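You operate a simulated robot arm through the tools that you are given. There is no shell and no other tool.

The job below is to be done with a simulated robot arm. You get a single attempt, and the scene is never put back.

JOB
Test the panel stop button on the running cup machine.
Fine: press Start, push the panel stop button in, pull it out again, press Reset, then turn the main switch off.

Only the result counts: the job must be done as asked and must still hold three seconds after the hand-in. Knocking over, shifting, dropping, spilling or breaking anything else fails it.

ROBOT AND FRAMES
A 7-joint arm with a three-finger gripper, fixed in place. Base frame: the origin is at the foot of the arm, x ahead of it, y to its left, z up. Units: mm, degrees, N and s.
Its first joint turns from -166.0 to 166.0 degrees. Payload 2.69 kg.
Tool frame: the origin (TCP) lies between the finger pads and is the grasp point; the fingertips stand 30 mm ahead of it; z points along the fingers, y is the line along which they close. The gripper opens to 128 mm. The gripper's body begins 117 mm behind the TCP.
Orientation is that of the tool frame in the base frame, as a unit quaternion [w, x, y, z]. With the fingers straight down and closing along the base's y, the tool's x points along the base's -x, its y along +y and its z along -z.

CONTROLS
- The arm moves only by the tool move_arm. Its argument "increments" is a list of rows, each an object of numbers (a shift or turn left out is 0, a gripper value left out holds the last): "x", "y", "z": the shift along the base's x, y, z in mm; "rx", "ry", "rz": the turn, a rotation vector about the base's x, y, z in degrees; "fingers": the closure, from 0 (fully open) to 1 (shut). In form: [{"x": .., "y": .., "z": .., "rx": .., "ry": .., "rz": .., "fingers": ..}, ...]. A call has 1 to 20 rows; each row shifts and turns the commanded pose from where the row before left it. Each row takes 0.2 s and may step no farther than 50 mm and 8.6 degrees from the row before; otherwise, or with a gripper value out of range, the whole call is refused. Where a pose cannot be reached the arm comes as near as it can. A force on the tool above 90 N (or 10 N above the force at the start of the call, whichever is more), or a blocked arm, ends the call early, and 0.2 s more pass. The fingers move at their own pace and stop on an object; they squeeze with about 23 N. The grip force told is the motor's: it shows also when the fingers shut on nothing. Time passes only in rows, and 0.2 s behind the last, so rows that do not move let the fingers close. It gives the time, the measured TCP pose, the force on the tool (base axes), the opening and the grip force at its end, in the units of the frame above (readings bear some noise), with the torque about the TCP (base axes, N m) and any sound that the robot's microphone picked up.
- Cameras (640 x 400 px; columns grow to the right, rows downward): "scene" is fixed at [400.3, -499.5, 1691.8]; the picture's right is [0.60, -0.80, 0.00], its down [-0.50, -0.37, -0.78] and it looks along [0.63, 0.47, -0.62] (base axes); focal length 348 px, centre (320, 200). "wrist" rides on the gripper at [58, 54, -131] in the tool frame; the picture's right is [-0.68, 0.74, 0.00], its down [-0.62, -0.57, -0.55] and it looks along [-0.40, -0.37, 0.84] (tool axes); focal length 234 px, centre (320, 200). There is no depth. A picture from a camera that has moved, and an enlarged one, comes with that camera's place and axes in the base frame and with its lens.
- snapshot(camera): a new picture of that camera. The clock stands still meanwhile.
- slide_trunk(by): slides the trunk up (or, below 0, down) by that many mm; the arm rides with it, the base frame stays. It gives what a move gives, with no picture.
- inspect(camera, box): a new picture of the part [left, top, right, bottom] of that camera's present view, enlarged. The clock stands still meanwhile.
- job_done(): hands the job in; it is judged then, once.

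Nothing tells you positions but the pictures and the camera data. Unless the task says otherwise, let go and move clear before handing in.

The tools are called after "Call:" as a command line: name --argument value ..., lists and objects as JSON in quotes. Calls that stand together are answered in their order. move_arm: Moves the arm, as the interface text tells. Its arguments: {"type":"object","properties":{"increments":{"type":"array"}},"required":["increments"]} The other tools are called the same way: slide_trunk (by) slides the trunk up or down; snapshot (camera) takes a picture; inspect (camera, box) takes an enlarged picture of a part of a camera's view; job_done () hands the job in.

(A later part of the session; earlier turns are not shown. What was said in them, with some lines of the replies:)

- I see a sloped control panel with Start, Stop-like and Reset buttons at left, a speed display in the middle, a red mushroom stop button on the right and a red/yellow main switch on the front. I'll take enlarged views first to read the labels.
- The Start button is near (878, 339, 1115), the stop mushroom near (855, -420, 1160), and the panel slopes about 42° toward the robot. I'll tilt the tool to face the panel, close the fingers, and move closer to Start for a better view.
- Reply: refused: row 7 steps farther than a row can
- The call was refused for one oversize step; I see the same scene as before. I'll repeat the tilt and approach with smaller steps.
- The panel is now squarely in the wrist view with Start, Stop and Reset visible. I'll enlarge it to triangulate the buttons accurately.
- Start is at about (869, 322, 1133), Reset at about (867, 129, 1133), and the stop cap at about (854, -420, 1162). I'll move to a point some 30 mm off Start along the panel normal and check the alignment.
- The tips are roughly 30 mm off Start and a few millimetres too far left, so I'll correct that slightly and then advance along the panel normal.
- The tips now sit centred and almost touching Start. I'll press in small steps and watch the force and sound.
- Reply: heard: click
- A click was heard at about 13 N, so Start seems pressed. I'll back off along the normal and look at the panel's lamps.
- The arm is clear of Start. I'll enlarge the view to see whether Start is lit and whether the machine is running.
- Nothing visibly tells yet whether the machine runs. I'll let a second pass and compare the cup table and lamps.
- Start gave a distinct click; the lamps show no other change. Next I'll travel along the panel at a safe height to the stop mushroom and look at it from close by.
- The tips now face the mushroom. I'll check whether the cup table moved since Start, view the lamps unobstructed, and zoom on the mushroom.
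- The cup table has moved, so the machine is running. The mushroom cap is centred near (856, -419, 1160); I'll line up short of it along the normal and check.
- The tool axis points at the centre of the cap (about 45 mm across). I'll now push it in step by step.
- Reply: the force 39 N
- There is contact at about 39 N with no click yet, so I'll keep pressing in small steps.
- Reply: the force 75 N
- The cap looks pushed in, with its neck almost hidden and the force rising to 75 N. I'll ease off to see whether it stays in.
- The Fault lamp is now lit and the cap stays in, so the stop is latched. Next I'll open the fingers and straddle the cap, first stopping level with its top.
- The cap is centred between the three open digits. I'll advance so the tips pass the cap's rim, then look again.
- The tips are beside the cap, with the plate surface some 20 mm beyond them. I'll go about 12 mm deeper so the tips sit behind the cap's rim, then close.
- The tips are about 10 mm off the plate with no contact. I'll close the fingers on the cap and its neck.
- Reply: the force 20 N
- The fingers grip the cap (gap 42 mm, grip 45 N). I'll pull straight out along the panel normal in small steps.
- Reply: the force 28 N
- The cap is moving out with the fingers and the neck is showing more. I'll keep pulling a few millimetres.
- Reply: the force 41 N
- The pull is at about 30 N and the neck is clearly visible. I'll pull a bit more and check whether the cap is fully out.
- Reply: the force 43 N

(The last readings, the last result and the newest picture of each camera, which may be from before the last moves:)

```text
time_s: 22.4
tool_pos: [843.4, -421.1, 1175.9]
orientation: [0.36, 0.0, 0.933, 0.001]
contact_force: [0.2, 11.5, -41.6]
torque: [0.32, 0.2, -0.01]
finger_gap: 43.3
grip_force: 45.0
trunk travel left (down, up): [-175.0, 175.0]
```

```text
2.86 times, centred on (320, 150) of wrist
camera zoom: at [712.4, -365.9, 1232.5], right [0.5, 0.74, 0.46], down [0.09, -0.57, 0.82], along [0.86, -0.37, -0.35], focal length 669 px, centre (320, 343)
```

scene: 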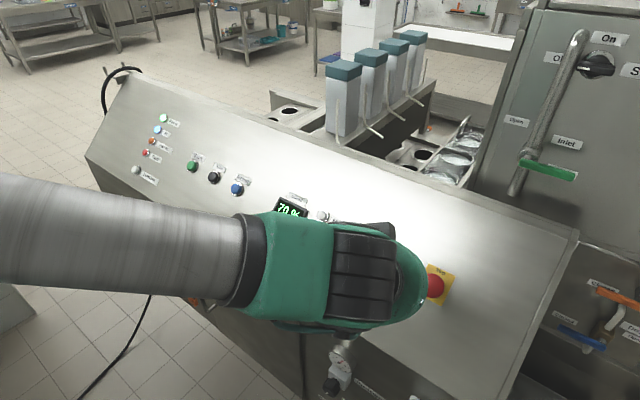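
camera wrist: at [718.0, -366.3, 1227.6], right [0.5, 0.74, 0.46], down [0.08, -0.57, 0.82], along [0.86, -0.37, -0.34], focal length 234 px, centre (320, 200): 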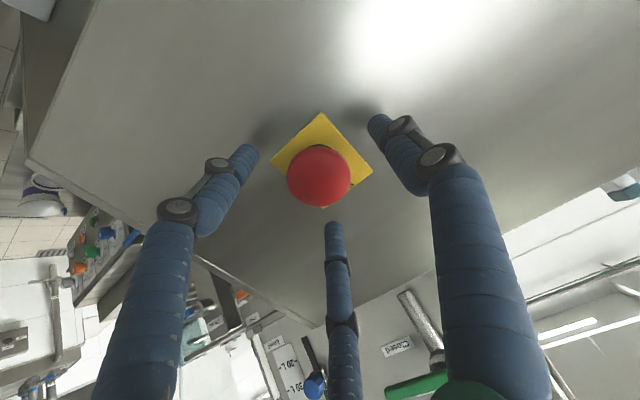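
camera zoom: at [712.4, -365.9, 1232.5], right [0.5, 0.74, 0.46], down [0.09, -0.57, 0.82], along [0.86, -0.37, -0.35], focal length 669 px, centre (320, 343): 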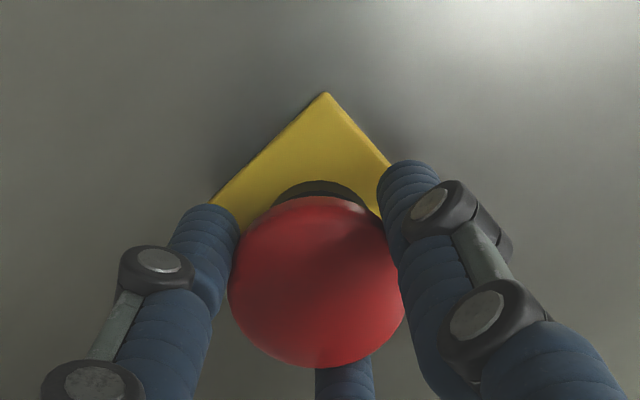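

The fingers are now slipping over a cap that no longer follows, so it may be fully out. I'll release, back off to my earlier viewing pose and compare the pictures.

Call:
move_arm --increments '[{"fingers": 0.3}, {}, {"x": -10.5, "z": 11.3}, {"x": -10.4, "z": 11.3}, {}]'

Call:
inspect --camera "wrist" --box '[220, 60, 420, 200]'

Call:
inspect --camera "scene" --box '[120, 100, 260, 200]'

```text
time_s: 23.6
tool_pos: [823.0, -419.7, 1203.8]
orientation: [0.362, 0.0, 0.932, 0.001]
contact_force: [0.2, -0.2, 0.6]
torque: [-0.05, 0.02, -0.02]
finger_gap: 89.7
grip_force: 0.1
trunk travel left (down, up): [-175.0, 175.0]
```

```text
2.86 times, centred on (320, 130) of wrist
camera zoom: at [690.4, -365.7, 1259.0], right [0.5, 0.74, 0.46], down [0.08, -0.57, 0.82], along [0.86, -0.37, -0.34], focal length 669 px, centre (320, 400)
```

zoom: 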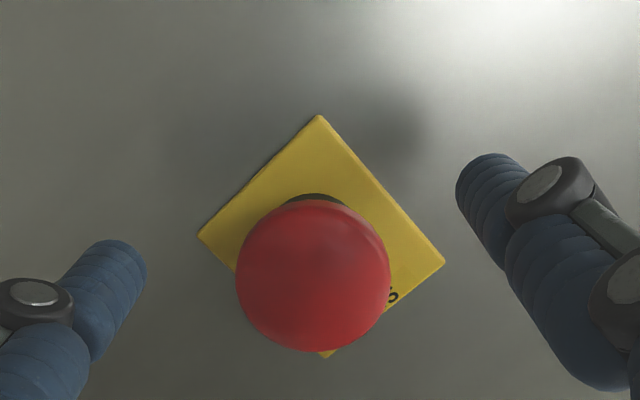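

```text
4.00 times, centred on (190, 150) of scene
camera zoom: at [400.3, -499.5, 1691.8], right [0.6, -0.8, 0.0], down [-0.5, -0.37, -0.78], along [0.63, 0.47, -0.62], focal length 1394 px, centre (840, 400)
```

zoom: 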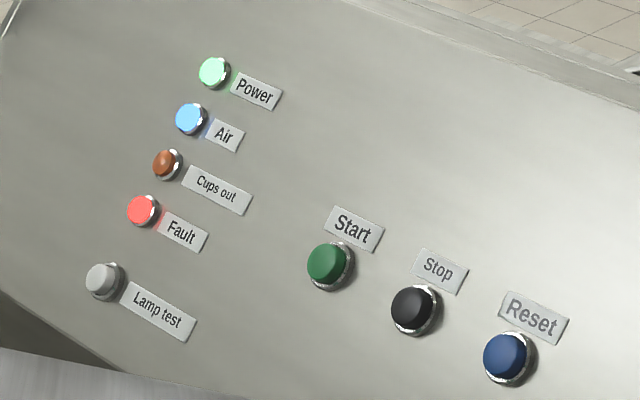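

The cap now stands as far out as before the push, with the neck visible. The Fault lamp stays lit pending Reset, so I'll retreat, close the fingers and travel to Reset.

Call:
move_arm --increments '[{"x": -20, "z": 21.5}, {"x": -20, "z": 21.5}, {"y": 42, "fingers": 1}, {"y": 42}, {"y": 42}, {"y": 42}, {"y": 42}, {"y": 42}, {"y": 42}, {"y": 42}, {"y": 42}, {"y": 42}, {"y": 42}, {"y": 42}, {"y": 45.8}, {"x": 21, "z": -33}, {"x": 21, "z": -33}, {}]'

Call:
inspect --camera "wrist" --box '[240, 100, 400, 200]'

Call:
inspect --camera "scene" --box '[180, 140, 280, 220]'

Call:
inspect --camera "scene" --box '[380, 230, 480, 320]'

```text
time_s: 27.4
tool_pos: [825.6, 130.4, 1179.8]
orientation: [0.363, 0.001, 0.932, -0.001]
contact_force: [0.5, -0.5, 0.3]
torque: [0.0, 0.01, 0.0]
finger_gap: 2.2
grip_force: 22.9
trunk travel left (down, up): [-175.0, 175.0]
```

```text
4.00 times, centred on (320, 150) of wrist
camera zoom: at [692.9, 184.3, 1235.7], right [0.5, 0.74, 0.46], down [0.08, -0.57, 0.82], along [0.86, -0.37, -0.34], focal length 937 px, centre (320, 400)
```

zoom: 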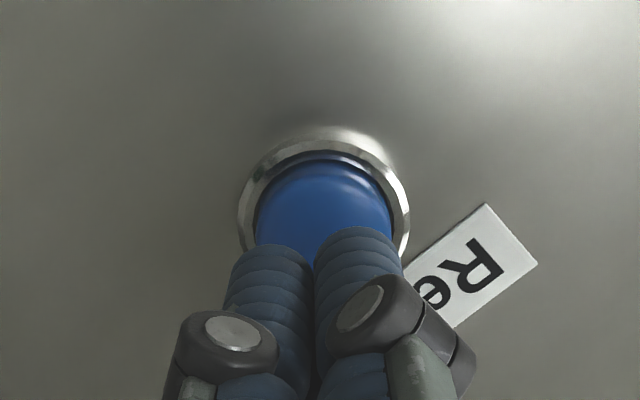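

```text
5.00 times, centred on (230, 180) of scene
camera zoom: at [400.3, -499.5, 1691.8], right [0.6, -0.8, 0.0], down [-0.5, -0.37, -0.78], along [0.63, 0.47, -0.62], focal length 1742 px, centre (770, 300)
```

zoom: 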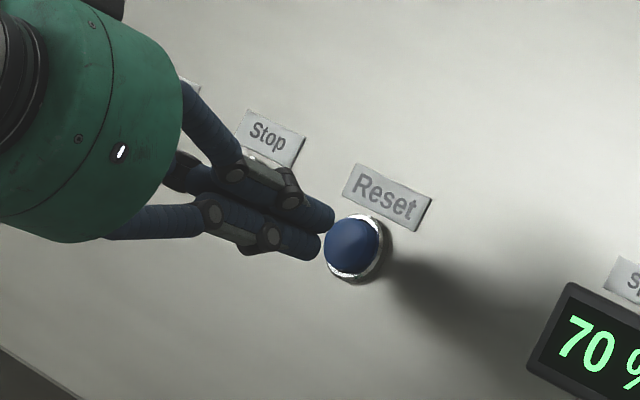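

```text
4.44 times, centred on (430, 275) of scene
camera zoom: at [400.3, -499.5, 1691.8], right [0.6, -0.8, 0.0], down [-0.5, -0.37, -0.78], along [0.63, 0.47, -0.62], focal length 1548 px, centre (-169, -133)
```

zoom: 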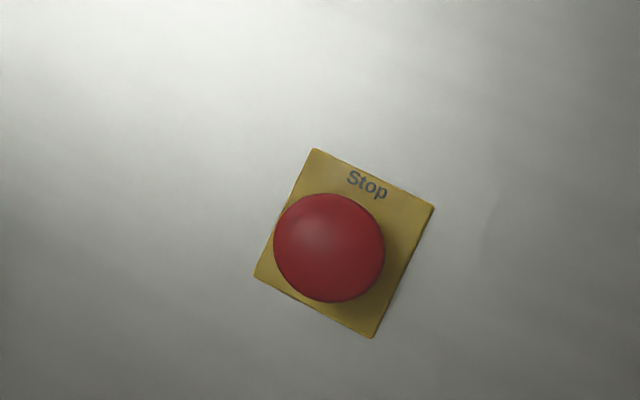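

The stop cap is out, and the tips are centred over Reset with about 30 mm to go. I'll press Reset in small steps.

Call:
move_arm --increments '[{"x": 9, "y": 0.7, "z": -7.8}, {"x": 8, "z": -8.8}, {"x": 2.7, "z": -2.9}, {"x": 1.4, "z": -1.5}, {"x": 1.4, "z": -1.5}]'

```text
time_s: 28.6
tool_pos: [845.1, 131.5, 1157.8]
orientation: [0.363, 0.0, 0.932, 0.0]
contact_force: [-7.0, 2.7, 4.6]
torque: [0.05, -0.05, 0.08]
finger_gap: 5.9
grip_force: 31.6
trunk travel left (down, up): [-175.0, 175.0]
heard: click
```

Reset clicked. I'll back off and check that the Fault lamp went out.

Call:
move_arm --increments '[{"x": -5.4, "z": 5.9}, {"x": -13.6, "z": 14.7}, {"x": -27, "z": 29}, {"x": -27, "z": 29}, {}]'

Call:
snapshot --camera "scene"

Call:
inspect --camera "scene" --box '[120, 100, 260, 200]'

Call:
inspect --camera "scene" --box '[100, 180, 260, 320]'

```text
time_s: 29.8
tool_pos: [772.7, 131.6, 1236.8]
orientation: [0.363, 0.0, 0.932, 0.0]
contact_force: [0.0, 0.3, 0.9]
torque: [0.03, 0.0, 0.03]
finger_gap: 2.1
grip_force: 32.1
trunk travel left (down, up): [-175.0, 175.0]
```

```text
taken
```

scene: 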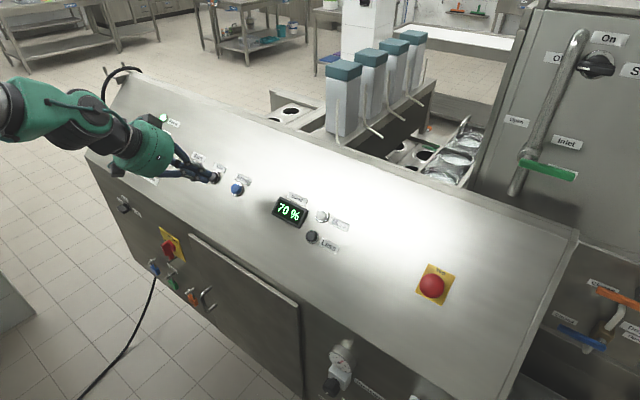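

```text
4.00 times, centred on (190, 150) of scene
camera zoom: at [400.3, -499.5, 1691.8], right [0.6, -0.8, 0.0], down [-0.5, -0.37, -0.78], along [0.63, 0.47, -0.62], focal length 1394 px, centre (840, 400)
```

zoom: 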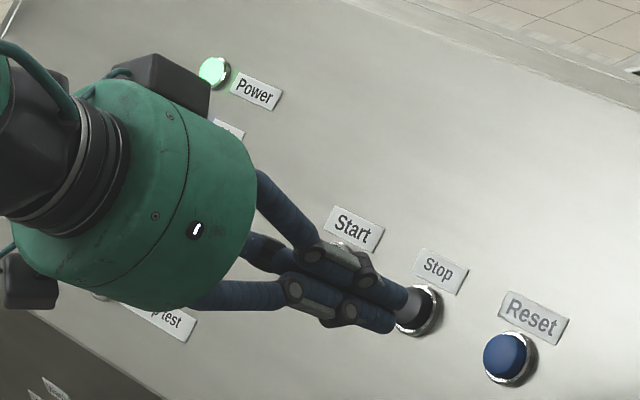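

```text
2.86 times, centred on (180, 250) of scene
camera zoom: at [400.3, -499.5, 1691.8], right [0.6, -0.8, 0.0], down [-0.5, -0.37, -0.78], along [0.63, 0.47, -0.62], focal length 996 px, centre (720, 57)
```

zoom: 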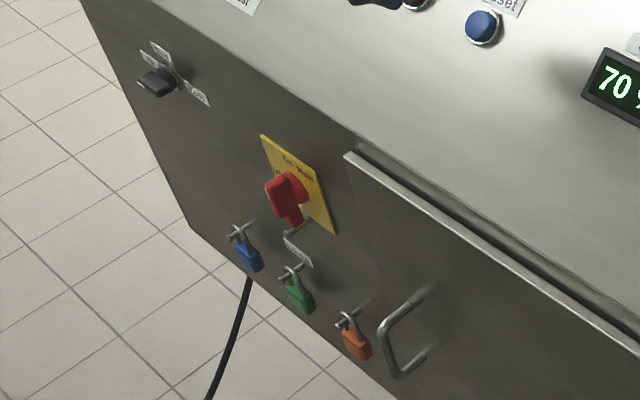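

The Fault lamp is hidden behind the gripper just now. I'll back away from the panel, turn the tool horizontal toward the front face, and then look at both the lamp and the main switch.

Call:
move_arm --increments '[{"x": -40}, {"x": -40}, {"x": -40, "ry": -8}, {"x": -40, "ry": -8}, {"x": -20, "z": -30, "ry": -8}, {"z": -40, "ry": -8}, {"z": -40, "ry": -8}, {"z": -40, "ry": -7.3}, {"y": 30, "z": -35}, {"y": 30, "z": -35}, {"y": 30, "z": -35}, {"y": 30}, {}]'

Call:
snapshot --camera "scene"

Call:
snapshot --camera "wrist"

Call:
inspect --camera "scene" --box '[120, 100, 260, 200]'

```text
time_s: 32.6
tool_pos: [595.6, 258.6, 987.6]
orientation: [0.705, -0.001, 0.709, 0.0]
contact_force: [0.1, 0.2, -0.8]
torque: [-0.03, -0.04, -0.04]
finger_gap: 2.1
grip_force: 31.4
out of reach, approached as far as the arm can: row 10, 11
trunk travel left (down, up): [-175.0, 175.0]
```

```text
taken
```

scene: 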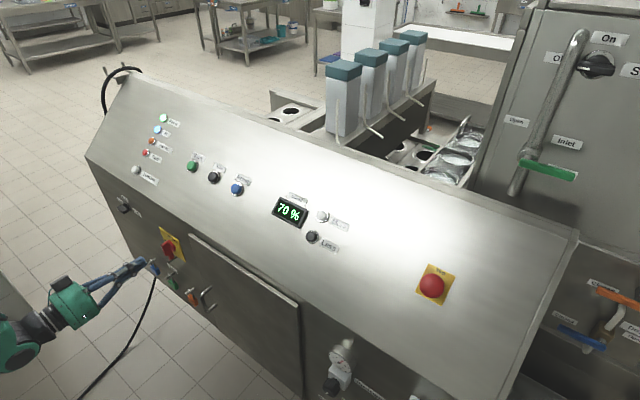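

```text
taken
camera wrist: at [465.0, 312.1, 928.7], right [0.0, 0.74, 0.68], down [-0.55, -0.57, 0.62], along [0.84, -0.37, 0.4], focal length 234 px, centre (320, 200)
```

wrist: 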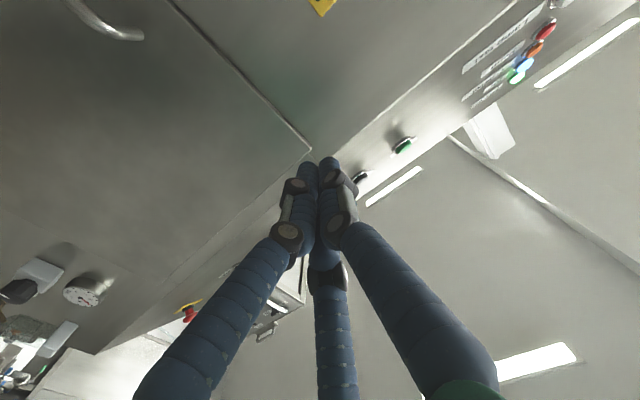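

```text
4.00 times, centred on (190, 150) of scene
camera zoom: at [400.3, -499.5, 1691.8], right [0.6, -0.8, 0.0], down [-0.5, -0.37, -0.78], along [0.63, 0.47, -0.62], focal length 1394 px, centre (840, 400)
```

zoom: 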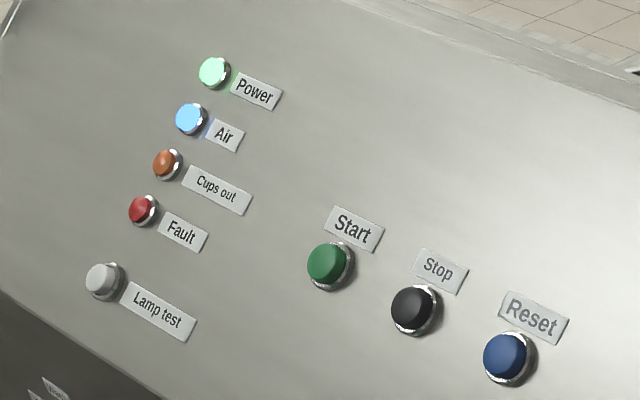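

The Fault lamp is off, so the reset worked. The main switch lies lower, at roughly (745, 345, 893), so I'll lower the trunk to get within reach and view it.

Call:
slide_trunk --by -110

Call:
snapshot --camera "wrist"

Call:
snapshot --camera "scene"

```text
time_s: 34.0
tool_pos: [596.1, 256.7, 879.2]
orientation: [0.706, 0.0, 0.708, 0.0]
contact_force: [0.1, 0.0, -0.2]
torque: [0.04, 0.0, 0.02]
finger_gap: 2.3
grip_force: 31.4
trunk travel left (down, up): [-65.0, 285.0]
```

```text
taken
camera wrist: at [464.9, 311.4, 819.7], right [0.0, 0.74, 0.68], down [-0.55, -0.57, 0.62], along [0.84, -0.37, 0.4], focal length 234 px, centre (320, 200)
```

wrist: 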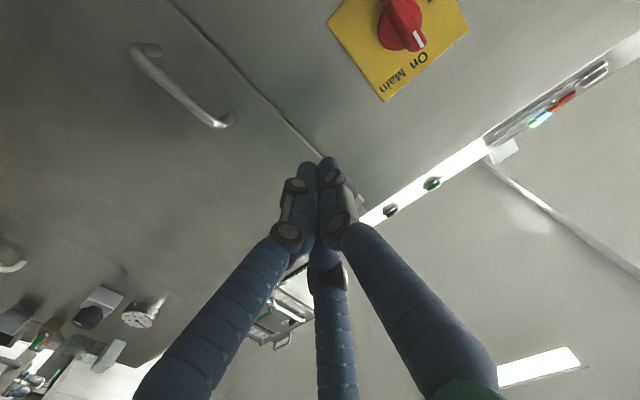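

```text
taken
```

scene: 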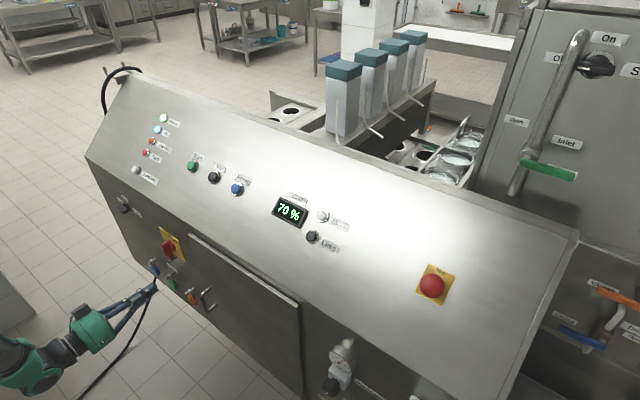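

The main switch is in view at the top of the wrist picture. I'll enlarge it to read the labels and the handle's direction.

Call:
inspect --camera "wrist" --box '[310, 0, 490, 112]'

Call:
inspect --camera "scene" --box '[140, 220, 220, 310]'

```text
3.56 times, centred on (400, 56) of wrist
camera zoom: at [464.9, 311.4, 819.7], right [0.0, 0.74, 0.68], down [-0.55, -0.57, 0.62], along [0.84, -0.37, 0.4], focal length 833 px, centre (36, 712)
```

zoom: 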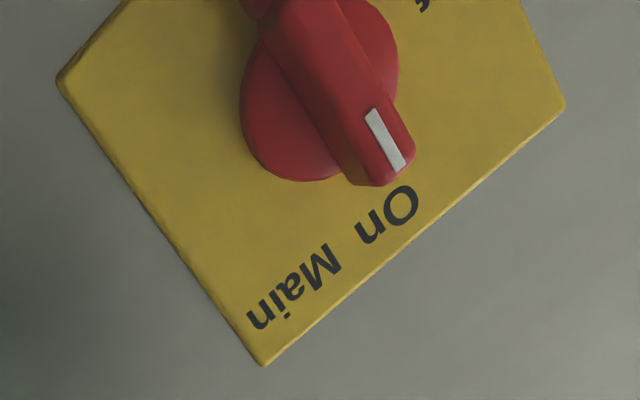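

```text
4.44 times, centred on (180, 265) of scene
camera zoom: at [400.3, -499.5, 1691.8], right [0.6, -0.8, 0.0], down [-0.5, -0.37, -0.78], along [0.63, 0.47, -0.62], focal length 1548 px, centre (942, -89)
```

zoom: 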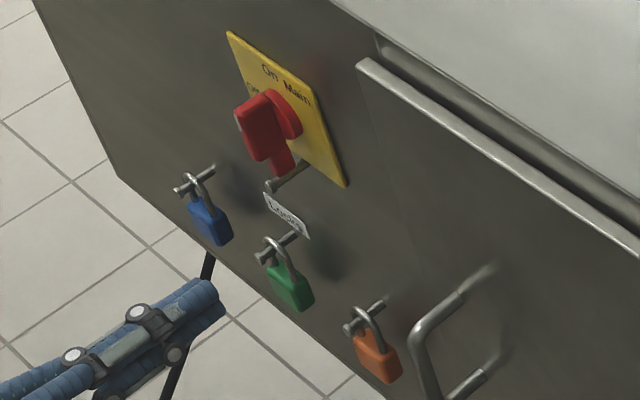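

The handle points up to "On", with "Off" on the left (+y), so it must turn a quarter turn counter-clockwise as seen from the front. Its axis is near y 380, z 858, with the plate at x 758; I'll shift to get a clearer view of the handle and padlocks.

Call:
move_arm --increments '[{"y": 20, "z": -10}, {"y": 20, "z": -10}, {"y": 20, "z": -10}, {"y": 20, "z": -10}, {}]'

Call:
snapshot --camera "wrist"

Call:
inspect --camera "wrist" --box '[250, 20, 450, 160]'

```text
time_s: 35.2
tool_pos: [595.7, 338.5, 838.3]
orientation: [0.706, 0.0, 0.708, -0.001]
contact_force: [-0.1, -0.2, -0.3]
torque: [0.0, -0.03, 0.0]
finger_gap: 2.1
grip_force: 31.6
trunk travel left (down, up): [-65.0, 285.0]
```

```text
taken
camera wrist: at [465.0, 392.2, 779.0], right [0.0, 0.74, 0.68], down [-0.55, -0.57, 0.62], along [0.84, -0.37, 0.4], focal length 234 px, centre (320, 200)
```

wrist: 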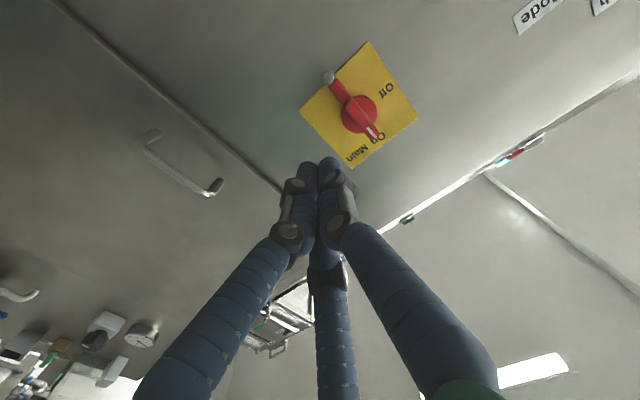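

```text
2.86 times, centred on (350, 90) of wrist
camera zoom: at [465.0, 392.2, 779.0], right [0.0, 0.74, 0.68], down [-0.55, -0.57, 0.62], along [0.84, -0.37, 0.4], focal length 669 px, centre (234, 514)
```

zoom: 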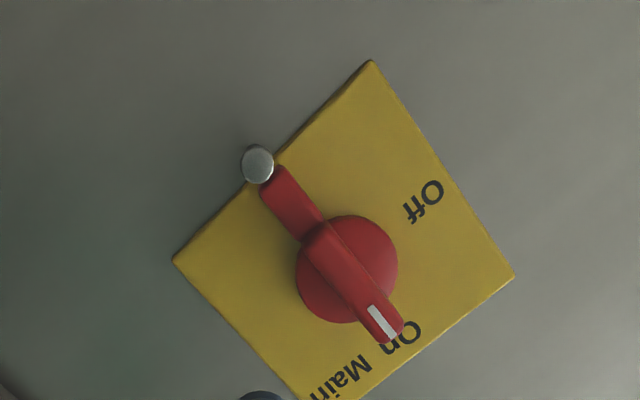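

The grip bar spans z 829–884 at y 381 with its front at x 723, and an empty peg sits below at z 802. I'll line up in front of it with the fingers partly open, and rehearse the quarter roll in free space to check that the wrist can do it.

Call:
move_arm --increments '[{"x": 15, "y": 22, "z": 9, "fingers": 0.5}, {"x": 15, "y": 21.5, "z": 9}, {"x": 10}, {}, {"rx": -8.5}, {"rx": -8.5}, {"rx": -8.5}, {"rx": -8.5}, {"rx": -8.5}, {"rx": -8.5}, {"rx": -8.5}, {"rx": -8.5}, {"rx": -8.5}, {"rx": -8.5}, {"rx": -8.5}, {}]'

Call:
snapshot --camera "wrist"

Call:
inspect --camera "scene" --box '[120, 200, 240, 310]'

```text
time_s: 38.6
tool_pos: [635.7, 380.1, 856.6]
orientation: [-0.484, 0.514, -0.485, 0.516]
contact_force: [-0.3, -0.2, 0.2]
torque: [0.0, 0.02, 0.01]
finger_gap: 63.9
grip_force: 0.0
trunk travel left (down, up): [-65.0, 285.0]
```

```text
taken
camera wrist: at [505.1, 320.3, 805.4], right [0.0, 0.63, -0.78], down [-0.55, 0.65, 0.53], along [0.84, 0.42, 0.34], focal length 234 px, centre (320, 200)
```

wrist: 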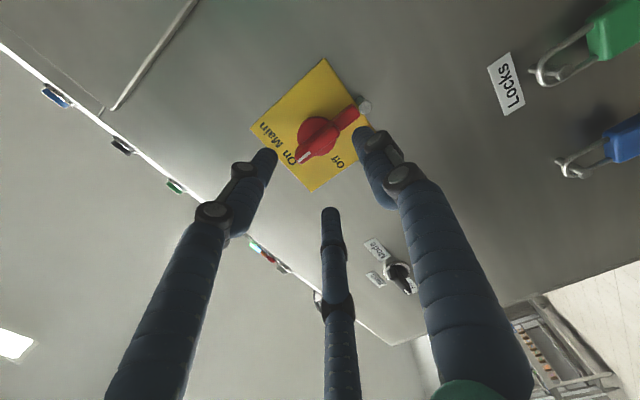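

```text
3.64 times, centred on (180, 255) of scene
camera zoom: at [400.3, -499.5, 1691.8], right [0.6, -0.8, 0.0], down [-0.5, -0.37, -0.78], along [0.63, 0.47, -0.62], focal length 1267 px, centre (829, 0)
```

zoom: 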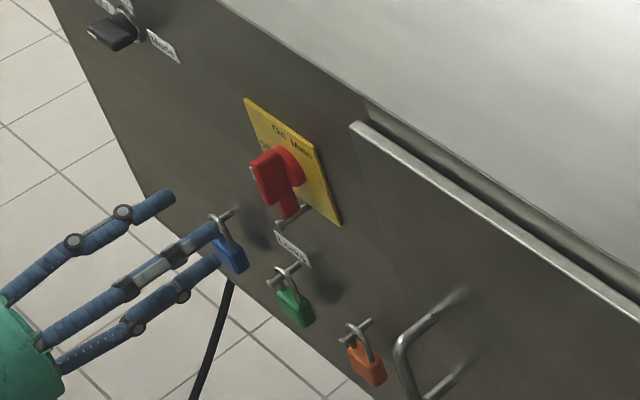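

The roll is feasible. I'll turn back to the starting roll and check the alignment with the upright grip bar.

Call:
move_arm --increments '[{"rx": 8.5}, {"rx": 8.5}, {"rx": 8.5}, {"rx": 8.5}, {"rx": 8.5}, {"rx": 8.5}, {"rx": 8.5}, {"rx": 8.5}, {"rx": 8.5}, {"rx": 8.5}, {"rx": 8.5}, {"x": 15}, {"x": 15}, {}]'

Call:
snapshot --camera "wrist"

Call:
inspect --camera "wrist" --box '[220, 60, 420, 200]'

Call:
inspect --camera "scene" --box '[120, 200, 240, 310]'

```text
time_s: 41.6
tool_pos: [666.4, 381.8, 855.2]
orientation: [0.706, -0.001, 0.709, 0.001]
contact_force: [-1.1, 0.5, -0.2]
torque: [0.0, 0.01, -0.03]
finger_gap: 64.0
grip_force: 0.0
trunk travel left (down, up): [-65.0, 285.0]
```

```text
taken
camera wrist: at [534.6, 435.6, 796.3], right [0.0, 0.74, 0.68], down [-0.55, -0.57, 0.62], along [0.84, -0.37, 0.4], focal length 234 px, centre (320, 200)
```

wrist: 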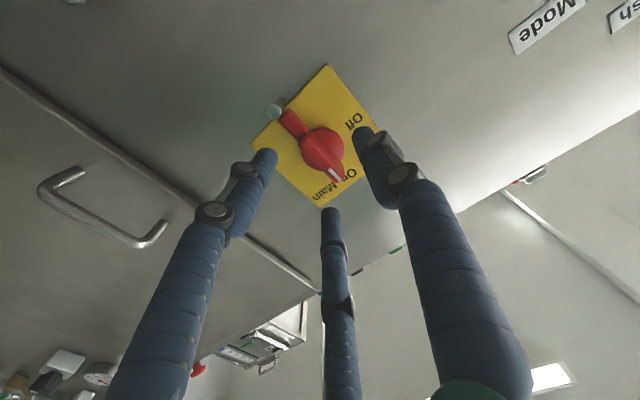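

```text
2.86 times, centred on (320, 130) of wrist
camera zoom: at [534.6, 435.6, 796.3], right [0.0, 0.74, 0.68], down [-0.55, -0.57, 0.62], along [0.84, -0.37, 0.4], focal length 669 px, centre (320, 400)
```

zoom: 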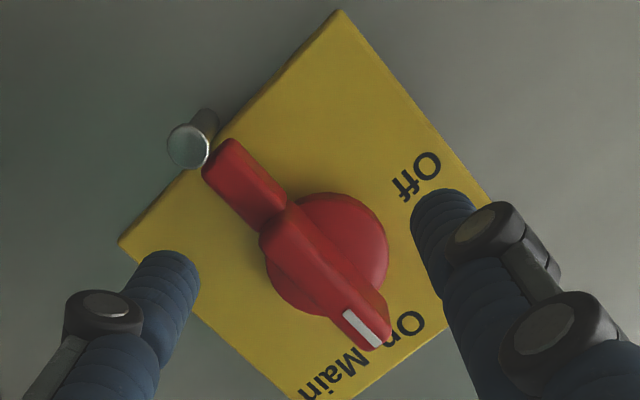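

```text
3.64 times, centred on (180, 255) of scene
camera zoom: at [400.3, -499.5, 1691.8], right [0.6, -0.8, 0.0], down [-0.5, -0.37, -0.78], along [0.63, 0.47, -0.62], focal length 1267 px, centre (829, 0)
```

zoom: 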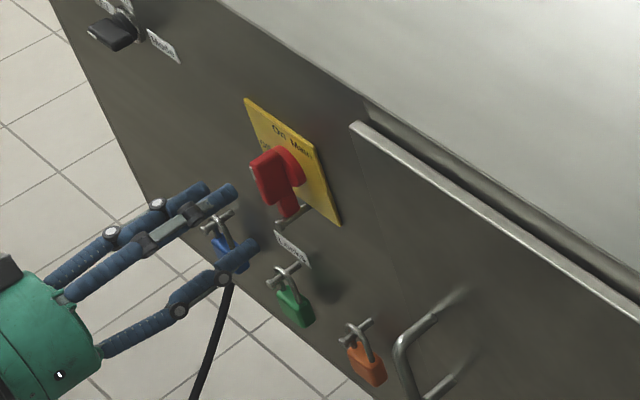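

The grip bar sits centred between the digits. I'll advance until the tips overlap the bar by about 10 mm, staying in front of its round base, and close on it.

Call:
move_arm --increments '[{"x": 13}, {"x": 13}, {"x": 11}, {}, {"fingers": 0.7}, {"fingers": 0.85}, {"fingers": 1}, {}]'

Call:
inspect --camera "wrist" --box '[220, 60, 420, 200]'

Call:
inspect --camera "scene" --box '[120, 200, 240, 310]'

```text
time_s: 43.4
tool_pos: [703.0, 376.6, 849.3]
orientation: [0.703, 0.001, 0.711, -0.003]
contact_force: [1.3, -43.3, -29.4]
torque: [0.42, 0.3, -1.15]
finger_gap: 24.4
grip_force: 23.4
trunk travel left (down, up): [-65.0, 285.0]
```

```text
2.86 times, centred on (320, 130) of wrist
camera zoom: at [570.4, 430.9, 791.9], right [0.01, 0.74, 0.67], down [-0.54, -0.56, 0.62], along [0.84, -0.37, 0.4], focal length 669 px, centre (320, 400)
```

zoom: 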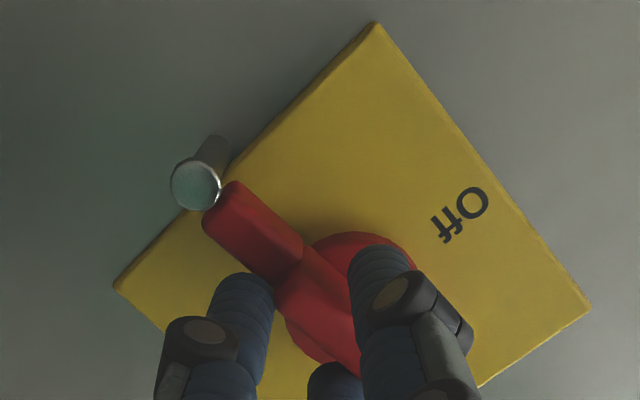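

```text
3.64 times, centred on (180, 255) of scene
camera zoom: at [400.3, -499.5, 1691.8], right [0.6, -0.8, 0.0], down [-0.5, -0.37, -0.78], along [0.63, 0.47, -0.62], focal length 1267 px, centre (829, 0)
```

zoom: 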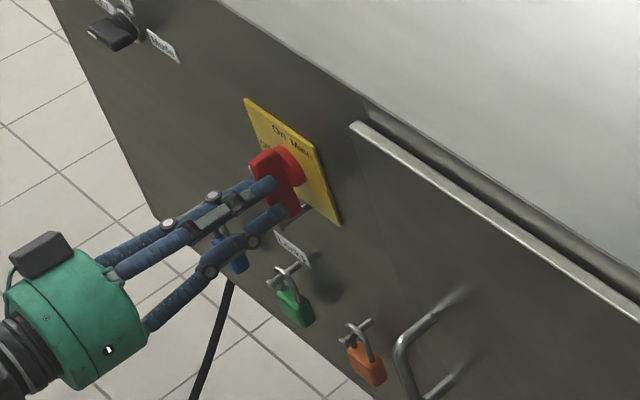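

The three digits hold the bar as a tripod: one on its left, two on its right. The tool was pulled about 5 mm off the axis in doing so, which I'll relieve before turning the bar with a small test roll.

Call:
move_arm --increments '[{"y": -2, "z": -2.5}, {"y": -2, "z": -2.5}, {}]'

```text
time_s: 44.2
tool_pos: [702.4, 377.1, 848.1]
orientation: [0.705, -0.001, 0.709, 0.0]
contact_force: [-14.2, -18.6, -38.2]
torque: [0.19, 1.09, -0.57]
finger_gap: 27.7
grip_force: 23.2
trunk travel left (down, up): [-65.0, 285.0]
```

The side force has eased. I'll try the first part of the counter-clockwise roll and watch how the bar follows.

Call:
move_arm --increments '[{"rx": -6, "y": -0.7, "z": 0.6}, {"rx": -6, "y": -0.7, "z": 0.6}, {"rx": -6, "y": -0.6, "z": 0.7}]'

Call:
snapshot --camera "wrist"

Call:
inspect --camera "wrist" --box '[220, 60, 420, 200]'

Call:
inspect --camera "scene" --box '[140, 215, 220, 285]'

```text
time_s: 45.0
tool_pos: [702.5, 373.0, 850.6]
orientation: [0.696, -0.111, 0.701, -0.113]
contact_force: [-13.0, -29.6, -38.4]
torque: [0.06, 1.13, -0.94]
finger_gap: 28.0
grip_force: 23.3
trunk travel left (down, up): [-65.0, 285.0]
```

```text
taken
camera wrist: at [571.0, 406.1, 778.4], right [0.01, 0.91, 0.41], down [-0.54, -0.34, 0.77], along [0.84, -0.23, 0.49], focal length 234 px, centre (320, 200)
```

wrist: 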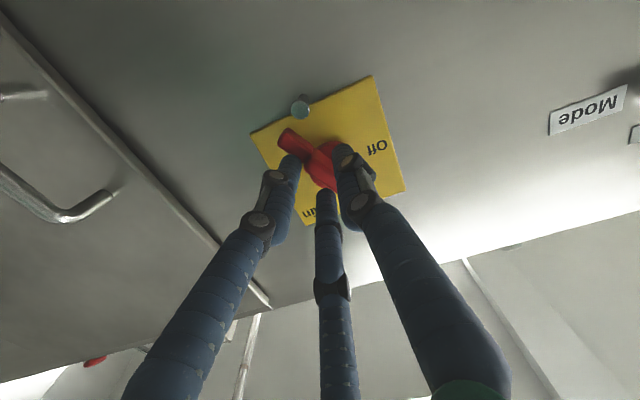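

```text
2.86 times, centred on (320, 130) of wrist
camera zoom: at [571.0, 406.1, 778.4], right [0.01, 0.91, 0.41], down [-0.54, -0.34, 0.77], along [0.84, -0.23, 0.49], focal length 669 px, centre (320, 400)
```

zoom: 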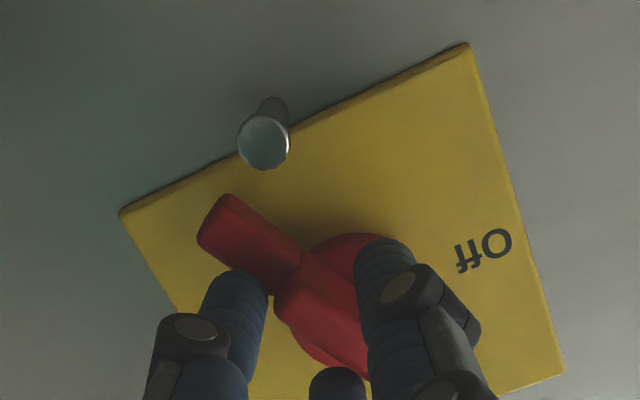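

```text
5.71 times, centred on (180, 250) of scene
camera zoom: at [400.3, -499.5, 1691.8], right [0.6, -0.8, 0.0], down [-0.5, -0.37, -0.78], along [0.63, 0.47, -0.62], focal length 1991 px, centre (1120, -86)
```

zoom: 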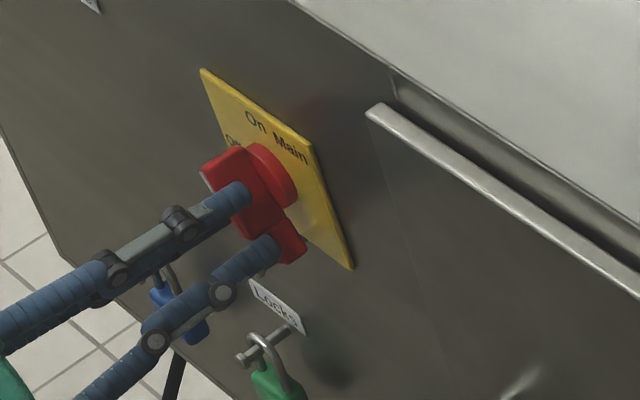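

The bar is turning with the tool and the tail is swinging clear of the peg. I'll carry on with the roll in stages.

Call:
move_arm --increments '[{"rx": -6, "y": -0.7, "z": 0.8}, {"rx": -6, "y": -0.6, "z": 0.8}, {"rx": -6, "y": -0.6, "z": 0.8}, {"rx": -6, "y": -0.5, "z": 0.9}]'

Call:
inspect --camera "wrist" --box '[220, 60, 420, 200]'

Call:
inspect --camera "scene" --box '[140, 215, 220, 285]'

```text
time_s: 46.0
tool_pos: [702.6, 369.3, 856.6]
orientation: [0.658, -0.253, 0.662, -0.256]
contact_force: [-15.5, -43.7, -18.9]
torque: [-0.01, 0.75, -1.32]
finger_gap: 29.2
grip_force: 23.4
trunk travel left (down, up): [-65.0, 285.0]
```

```text
2.86 times, centred on (320, 130) of wrist
camera zoom: at [571.3, 371.1, 776.1], right [0.01, 1.0, 0.01], down [-0.55, 0.0, 0.84], along [0.84, -0.01, 0.55], focal length 669 px, centre (320, 400)
```

zoom: 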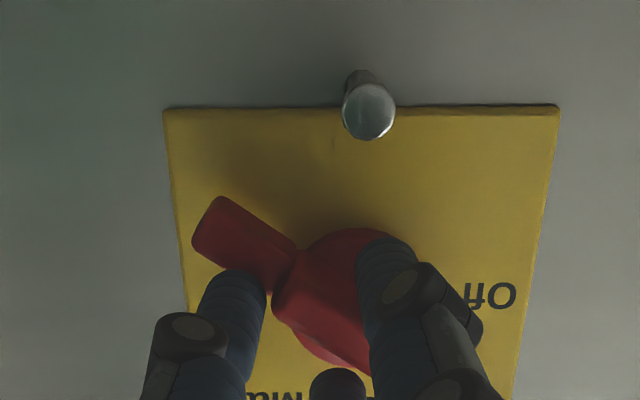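

```text
5.71 times, centred on (180, 250) of scene
camera zoom: at [400.3, -499.5, 1691.8], right [0.6, -0.8, 0.0], down [-0.5, -0.37, -0.78], along [0.63, 0.47, -0.62], focal length 1991 px, centre (1120, -86)
```

zoom: 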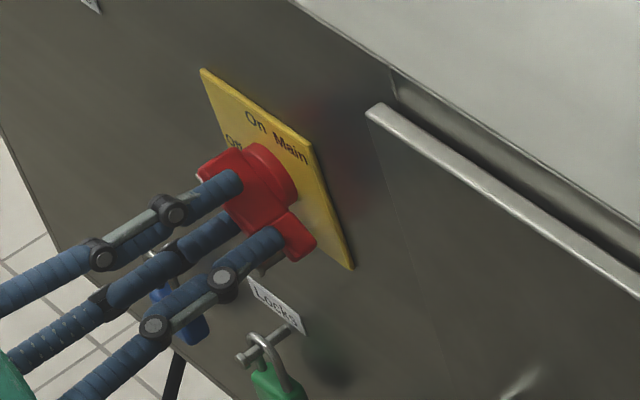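

The bar follows the tool well, now about 42° round. I'll continue with the next stage.

Call:
move_arm --increments '[{"rx": -6, "y": -0.6, "z": 0.9}, {"rx": -6, "y": -0.5, "z": 0.9}, {"rx": -6, "y": -0.4, "z": 1}, {"rx": -6, "y": -0.3, "z": 1}]'

Call:
inspect --camera "wrist" --box '[220, 60, 420, 200]'

Call:
inspect --camera "scene" --box '[140, 215, 220, 285]'

```text
time_s: 47.0
tool_pos: [703.9, 366.8, 860.6]
orientation: [0.591, -0.384, 0.594, -0.387]
contact_force: [-17.2, -48.7, -8.0]
torque: [-0.09, 0.18, -1.71]
finger_gap: 26.7
grip_force: 23.1
trunk travel left (down, up): [-65.0, 285.0]
```

```text
2.86 times, centred on (320, 130) of wrist
camera zoom: at [571.4, 337.1, 787.3], right [0.01, 0.92, -0.4], down [-0.55, 0.34, 0.77], along [0.84, 0.21, 0.5], focal length 669 px, centre (320, 400)
```

zoom: 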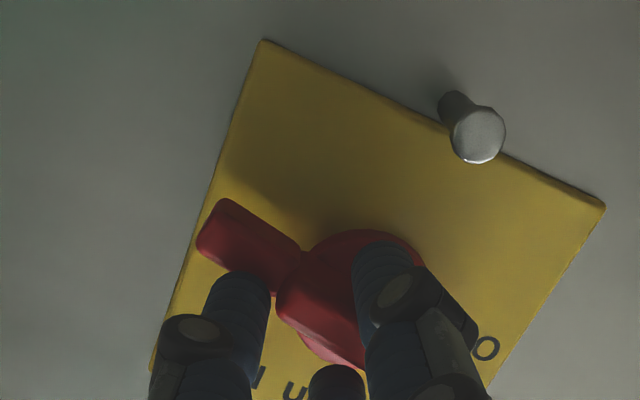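

```text
5.71 times, centred on (180, 250) of scene
camera zoom: at [400.3, -499.5, 1691.8], right [0.6, -0.8, 0.0], down [-0.5, -0.37, -0.78], along [0.63, 0.47, -0.62], focal length 1991 px, centre (1120, -86)
```

zoom: 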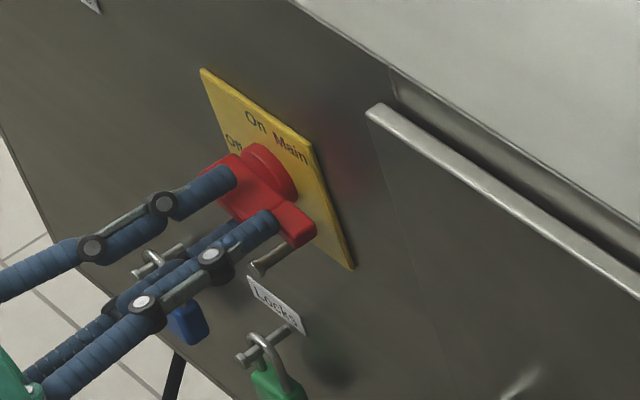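

About 66° done with the bar following. I'll continue to the full quarter turn.

Call:
move_arm --increments '[{"rx": -6, "y": -0.2, "z": 1}, {"rx": -6, "z": 1}, {"rx": -6, "y": 0.2, "z": 1}, {"rx": -6, "y": 0.3, "z": 1}]'

Call:
inspect --camera "wrist" --box '[220, 60, 420, 200]'

Call:
inspect --camera "scene" --box '[140, 215, 220, 285]'

Call:
inspect --camera "scene" --box '[120, 100, 320, 230]'

```text
time_s: 48.0
tool_pos: [702.5, 368.8, 864.4]
orientation: [-0.499, 0.499, -0.501, 0.501]
contact_force: [-17.3, -44.9, -4.3]
torque: [0.66, 0.22, -1.78]
finger_gap: 21.7
grip_force: 45.0
trunk travel left (down, up): [-65.0, 285.0]
```

```text
2.86 times, centred on (320, 130) of wrist
camera zoom: at [571.8, 311.6, 810.1], right [0.0, 0.68, -0.74], down [-0.54, 0.62, 0.57], along [0.84, 0.4, 0.37], focal length 669 px, centre (320, 400)
```

zoom: 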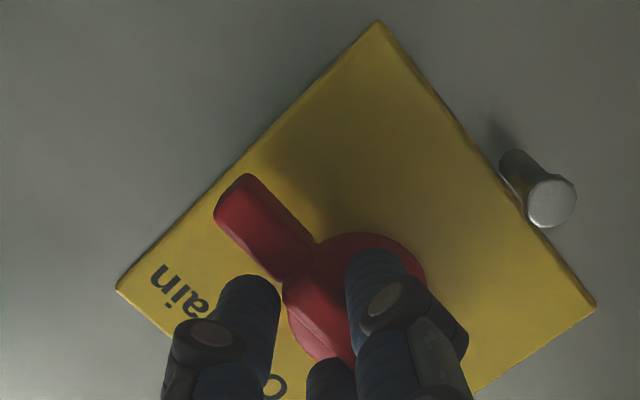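

```text
5.71 times, centred on (180, 250) of scene
camera zoom: at [400.3, -499.5, 1691.8], right [0.6, -0.8, 0.0], down [-0.5, -0.37, -0.78], along [0.63, 0.47, -0.62], focal length 1991 px, centre (1120, -86)
```

zoom: 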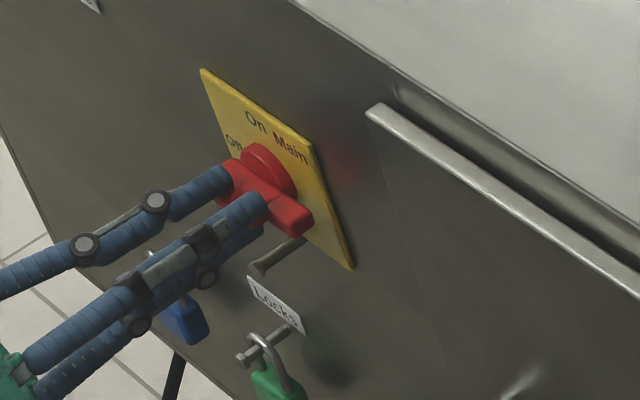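

```text
3.08 times, centred on (220, 165) of scene
camera zoom: at [400.3, -499.5, 1691.8], right [0.6, -0.8, 0.0], down [-0.5, -0.37, -0.78], along [0.63, 0.47, -0.62], focal length 1072 px, centre (628, 308)
```

zoom: 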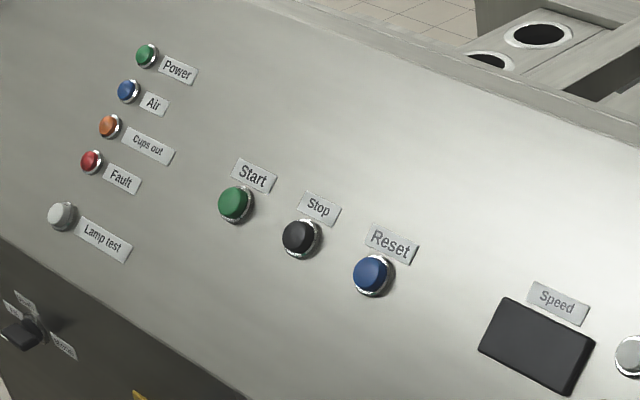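

The panel lamps and speed display have gone dark, so the power is off, and the switch seems to be at its end stop. I'll release, back straight out and check the handle's position.

Call:
move_arm --increments '[{"fingers": 0.7}, {"fingers": 0.55}, {}, {"x": -10}, {"x": -15}, {"x": -20}, {"x": -20}, {"x": -20}, {}]'

Call:
inspect --camera "wrist" --box '[220, 30, 420, 170]'

Call:
inspect --camera "scene" --box '[120, 200, 240, 310]'

Call:
snapshot --camera "scene"

```text
time_s: 50.0
tool_pos: [617.0, 369.7, 863.6]
orientation: [0.499, -0.498, 0.502, -0.501]
contact_force: [-0.4, 0.4, 0.4]
torque: [0.04, 0.0, -0.04]
finger_gap: 57.8
grip_force: 0.1
trunk travel left (down, up): [-65.0, 285.0]
```

```text
2.86 times, centred on (320, 100) of wrist
camera zoom: at [486.0, 312.4, 809.1], right [0.0, 0.68, -0.74], down [-0.55, 0.62, 0.57], along [0.84, 0.4, 0.37], focal length 669 px, centre (320, 486)
```

zoom: 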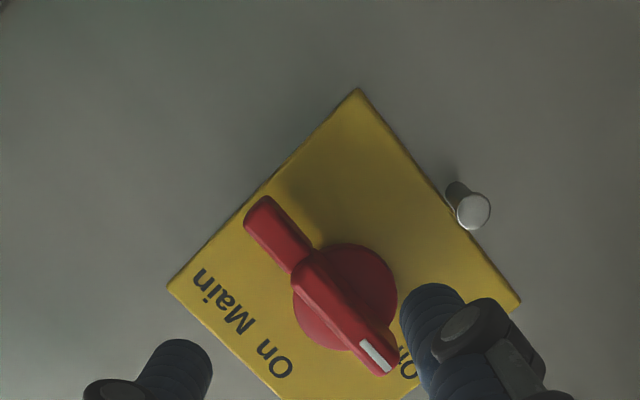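

```text
3.64 times, centred on (180, 255) of scene
camera zoom: at [400.3, -499.5, 1691.8], right [0.6, -0.8, 0.0], down [-0.5, -0.37, -0.78], along [0.63, 0.47, -0.62], focal length 1267 px, centre (829, 0)
```

zoom: 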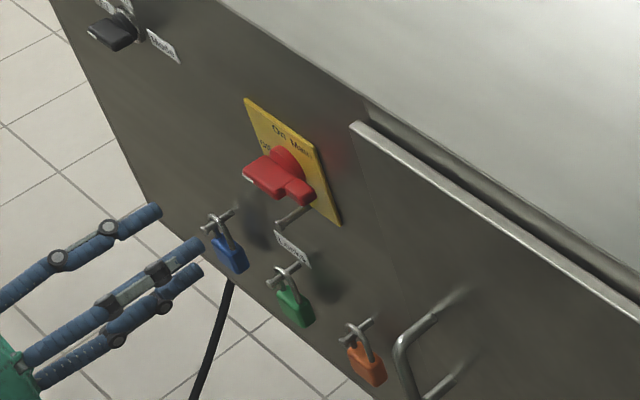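

```text
taken
```

scene: 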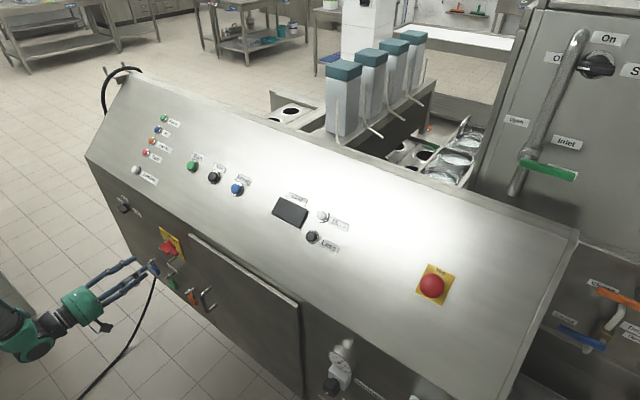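

The handle points to Off, the lamps and display are dark, and the stop button is out with the padlocks undisturbed. I'll move the arm a little further clear and hand in.

Call:
move_arm --increments '[{"x": -20}, {"x": -20}, {"x": -20}, {}, {}]'

Call:
inspect --camera "scene" --box '[100, 90, 480, 320]'

```text
time_s: 51.2
tool_pos: [557.1, 371.8, 865.3]
orientation: [-0.499, 0.499, -0.501, 0.501]
contact_force: [-0.2, 0.0, 0.4]
torque: [0.01, -0.01, -0.01]
finger_gap: 57.4
grip_force: 0.0
trunk travel left (down, up): [-65.0, 285.0]
```

```text
1.68 times, centred on (290, 205) of scene
camera zoom: at [400.3, -499.5, 1691.8], right [0.6, -0.8, 0.0], down [-0.5, -0.37, -0.78], along [0.63, 0.47, -0.62], focal length 587 px, centre (370, 192)
```

zoom: 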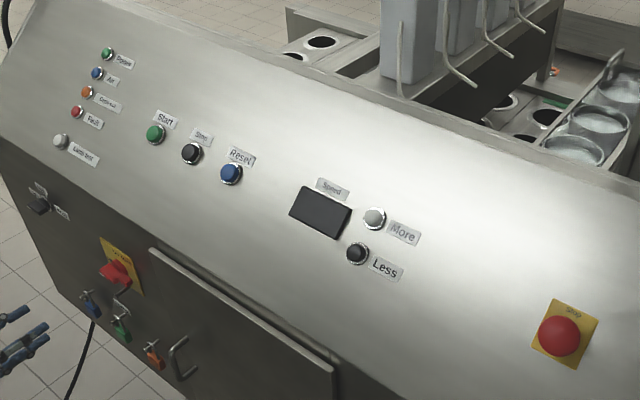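

The machine is off, the stop button is out and the arm is clear, so I'm handing in the job.

Call:
job_done

```text
The job is handed in.
```

The stop-button test is finished and handed in. All five steps were done in order:

1. **Start:** I pressed it and heard a click. The cup table then moved, so the machine was running.
2. **Stop button in:** I pushed it until it latched, and the Fault lamp came on.
3. **Stop button out:** I pulled it back to about its original height.
4. **Reset:** I pressed it and heard a click, and the Fault lamp went out.
5. **Main switch:** I turned it from On to Off. The Power lamp and the speed display went dark.

In the last picture the main switch was still at Off and the stop button was out. The padlocks looked undisturbed and the arm was clear of the machine.
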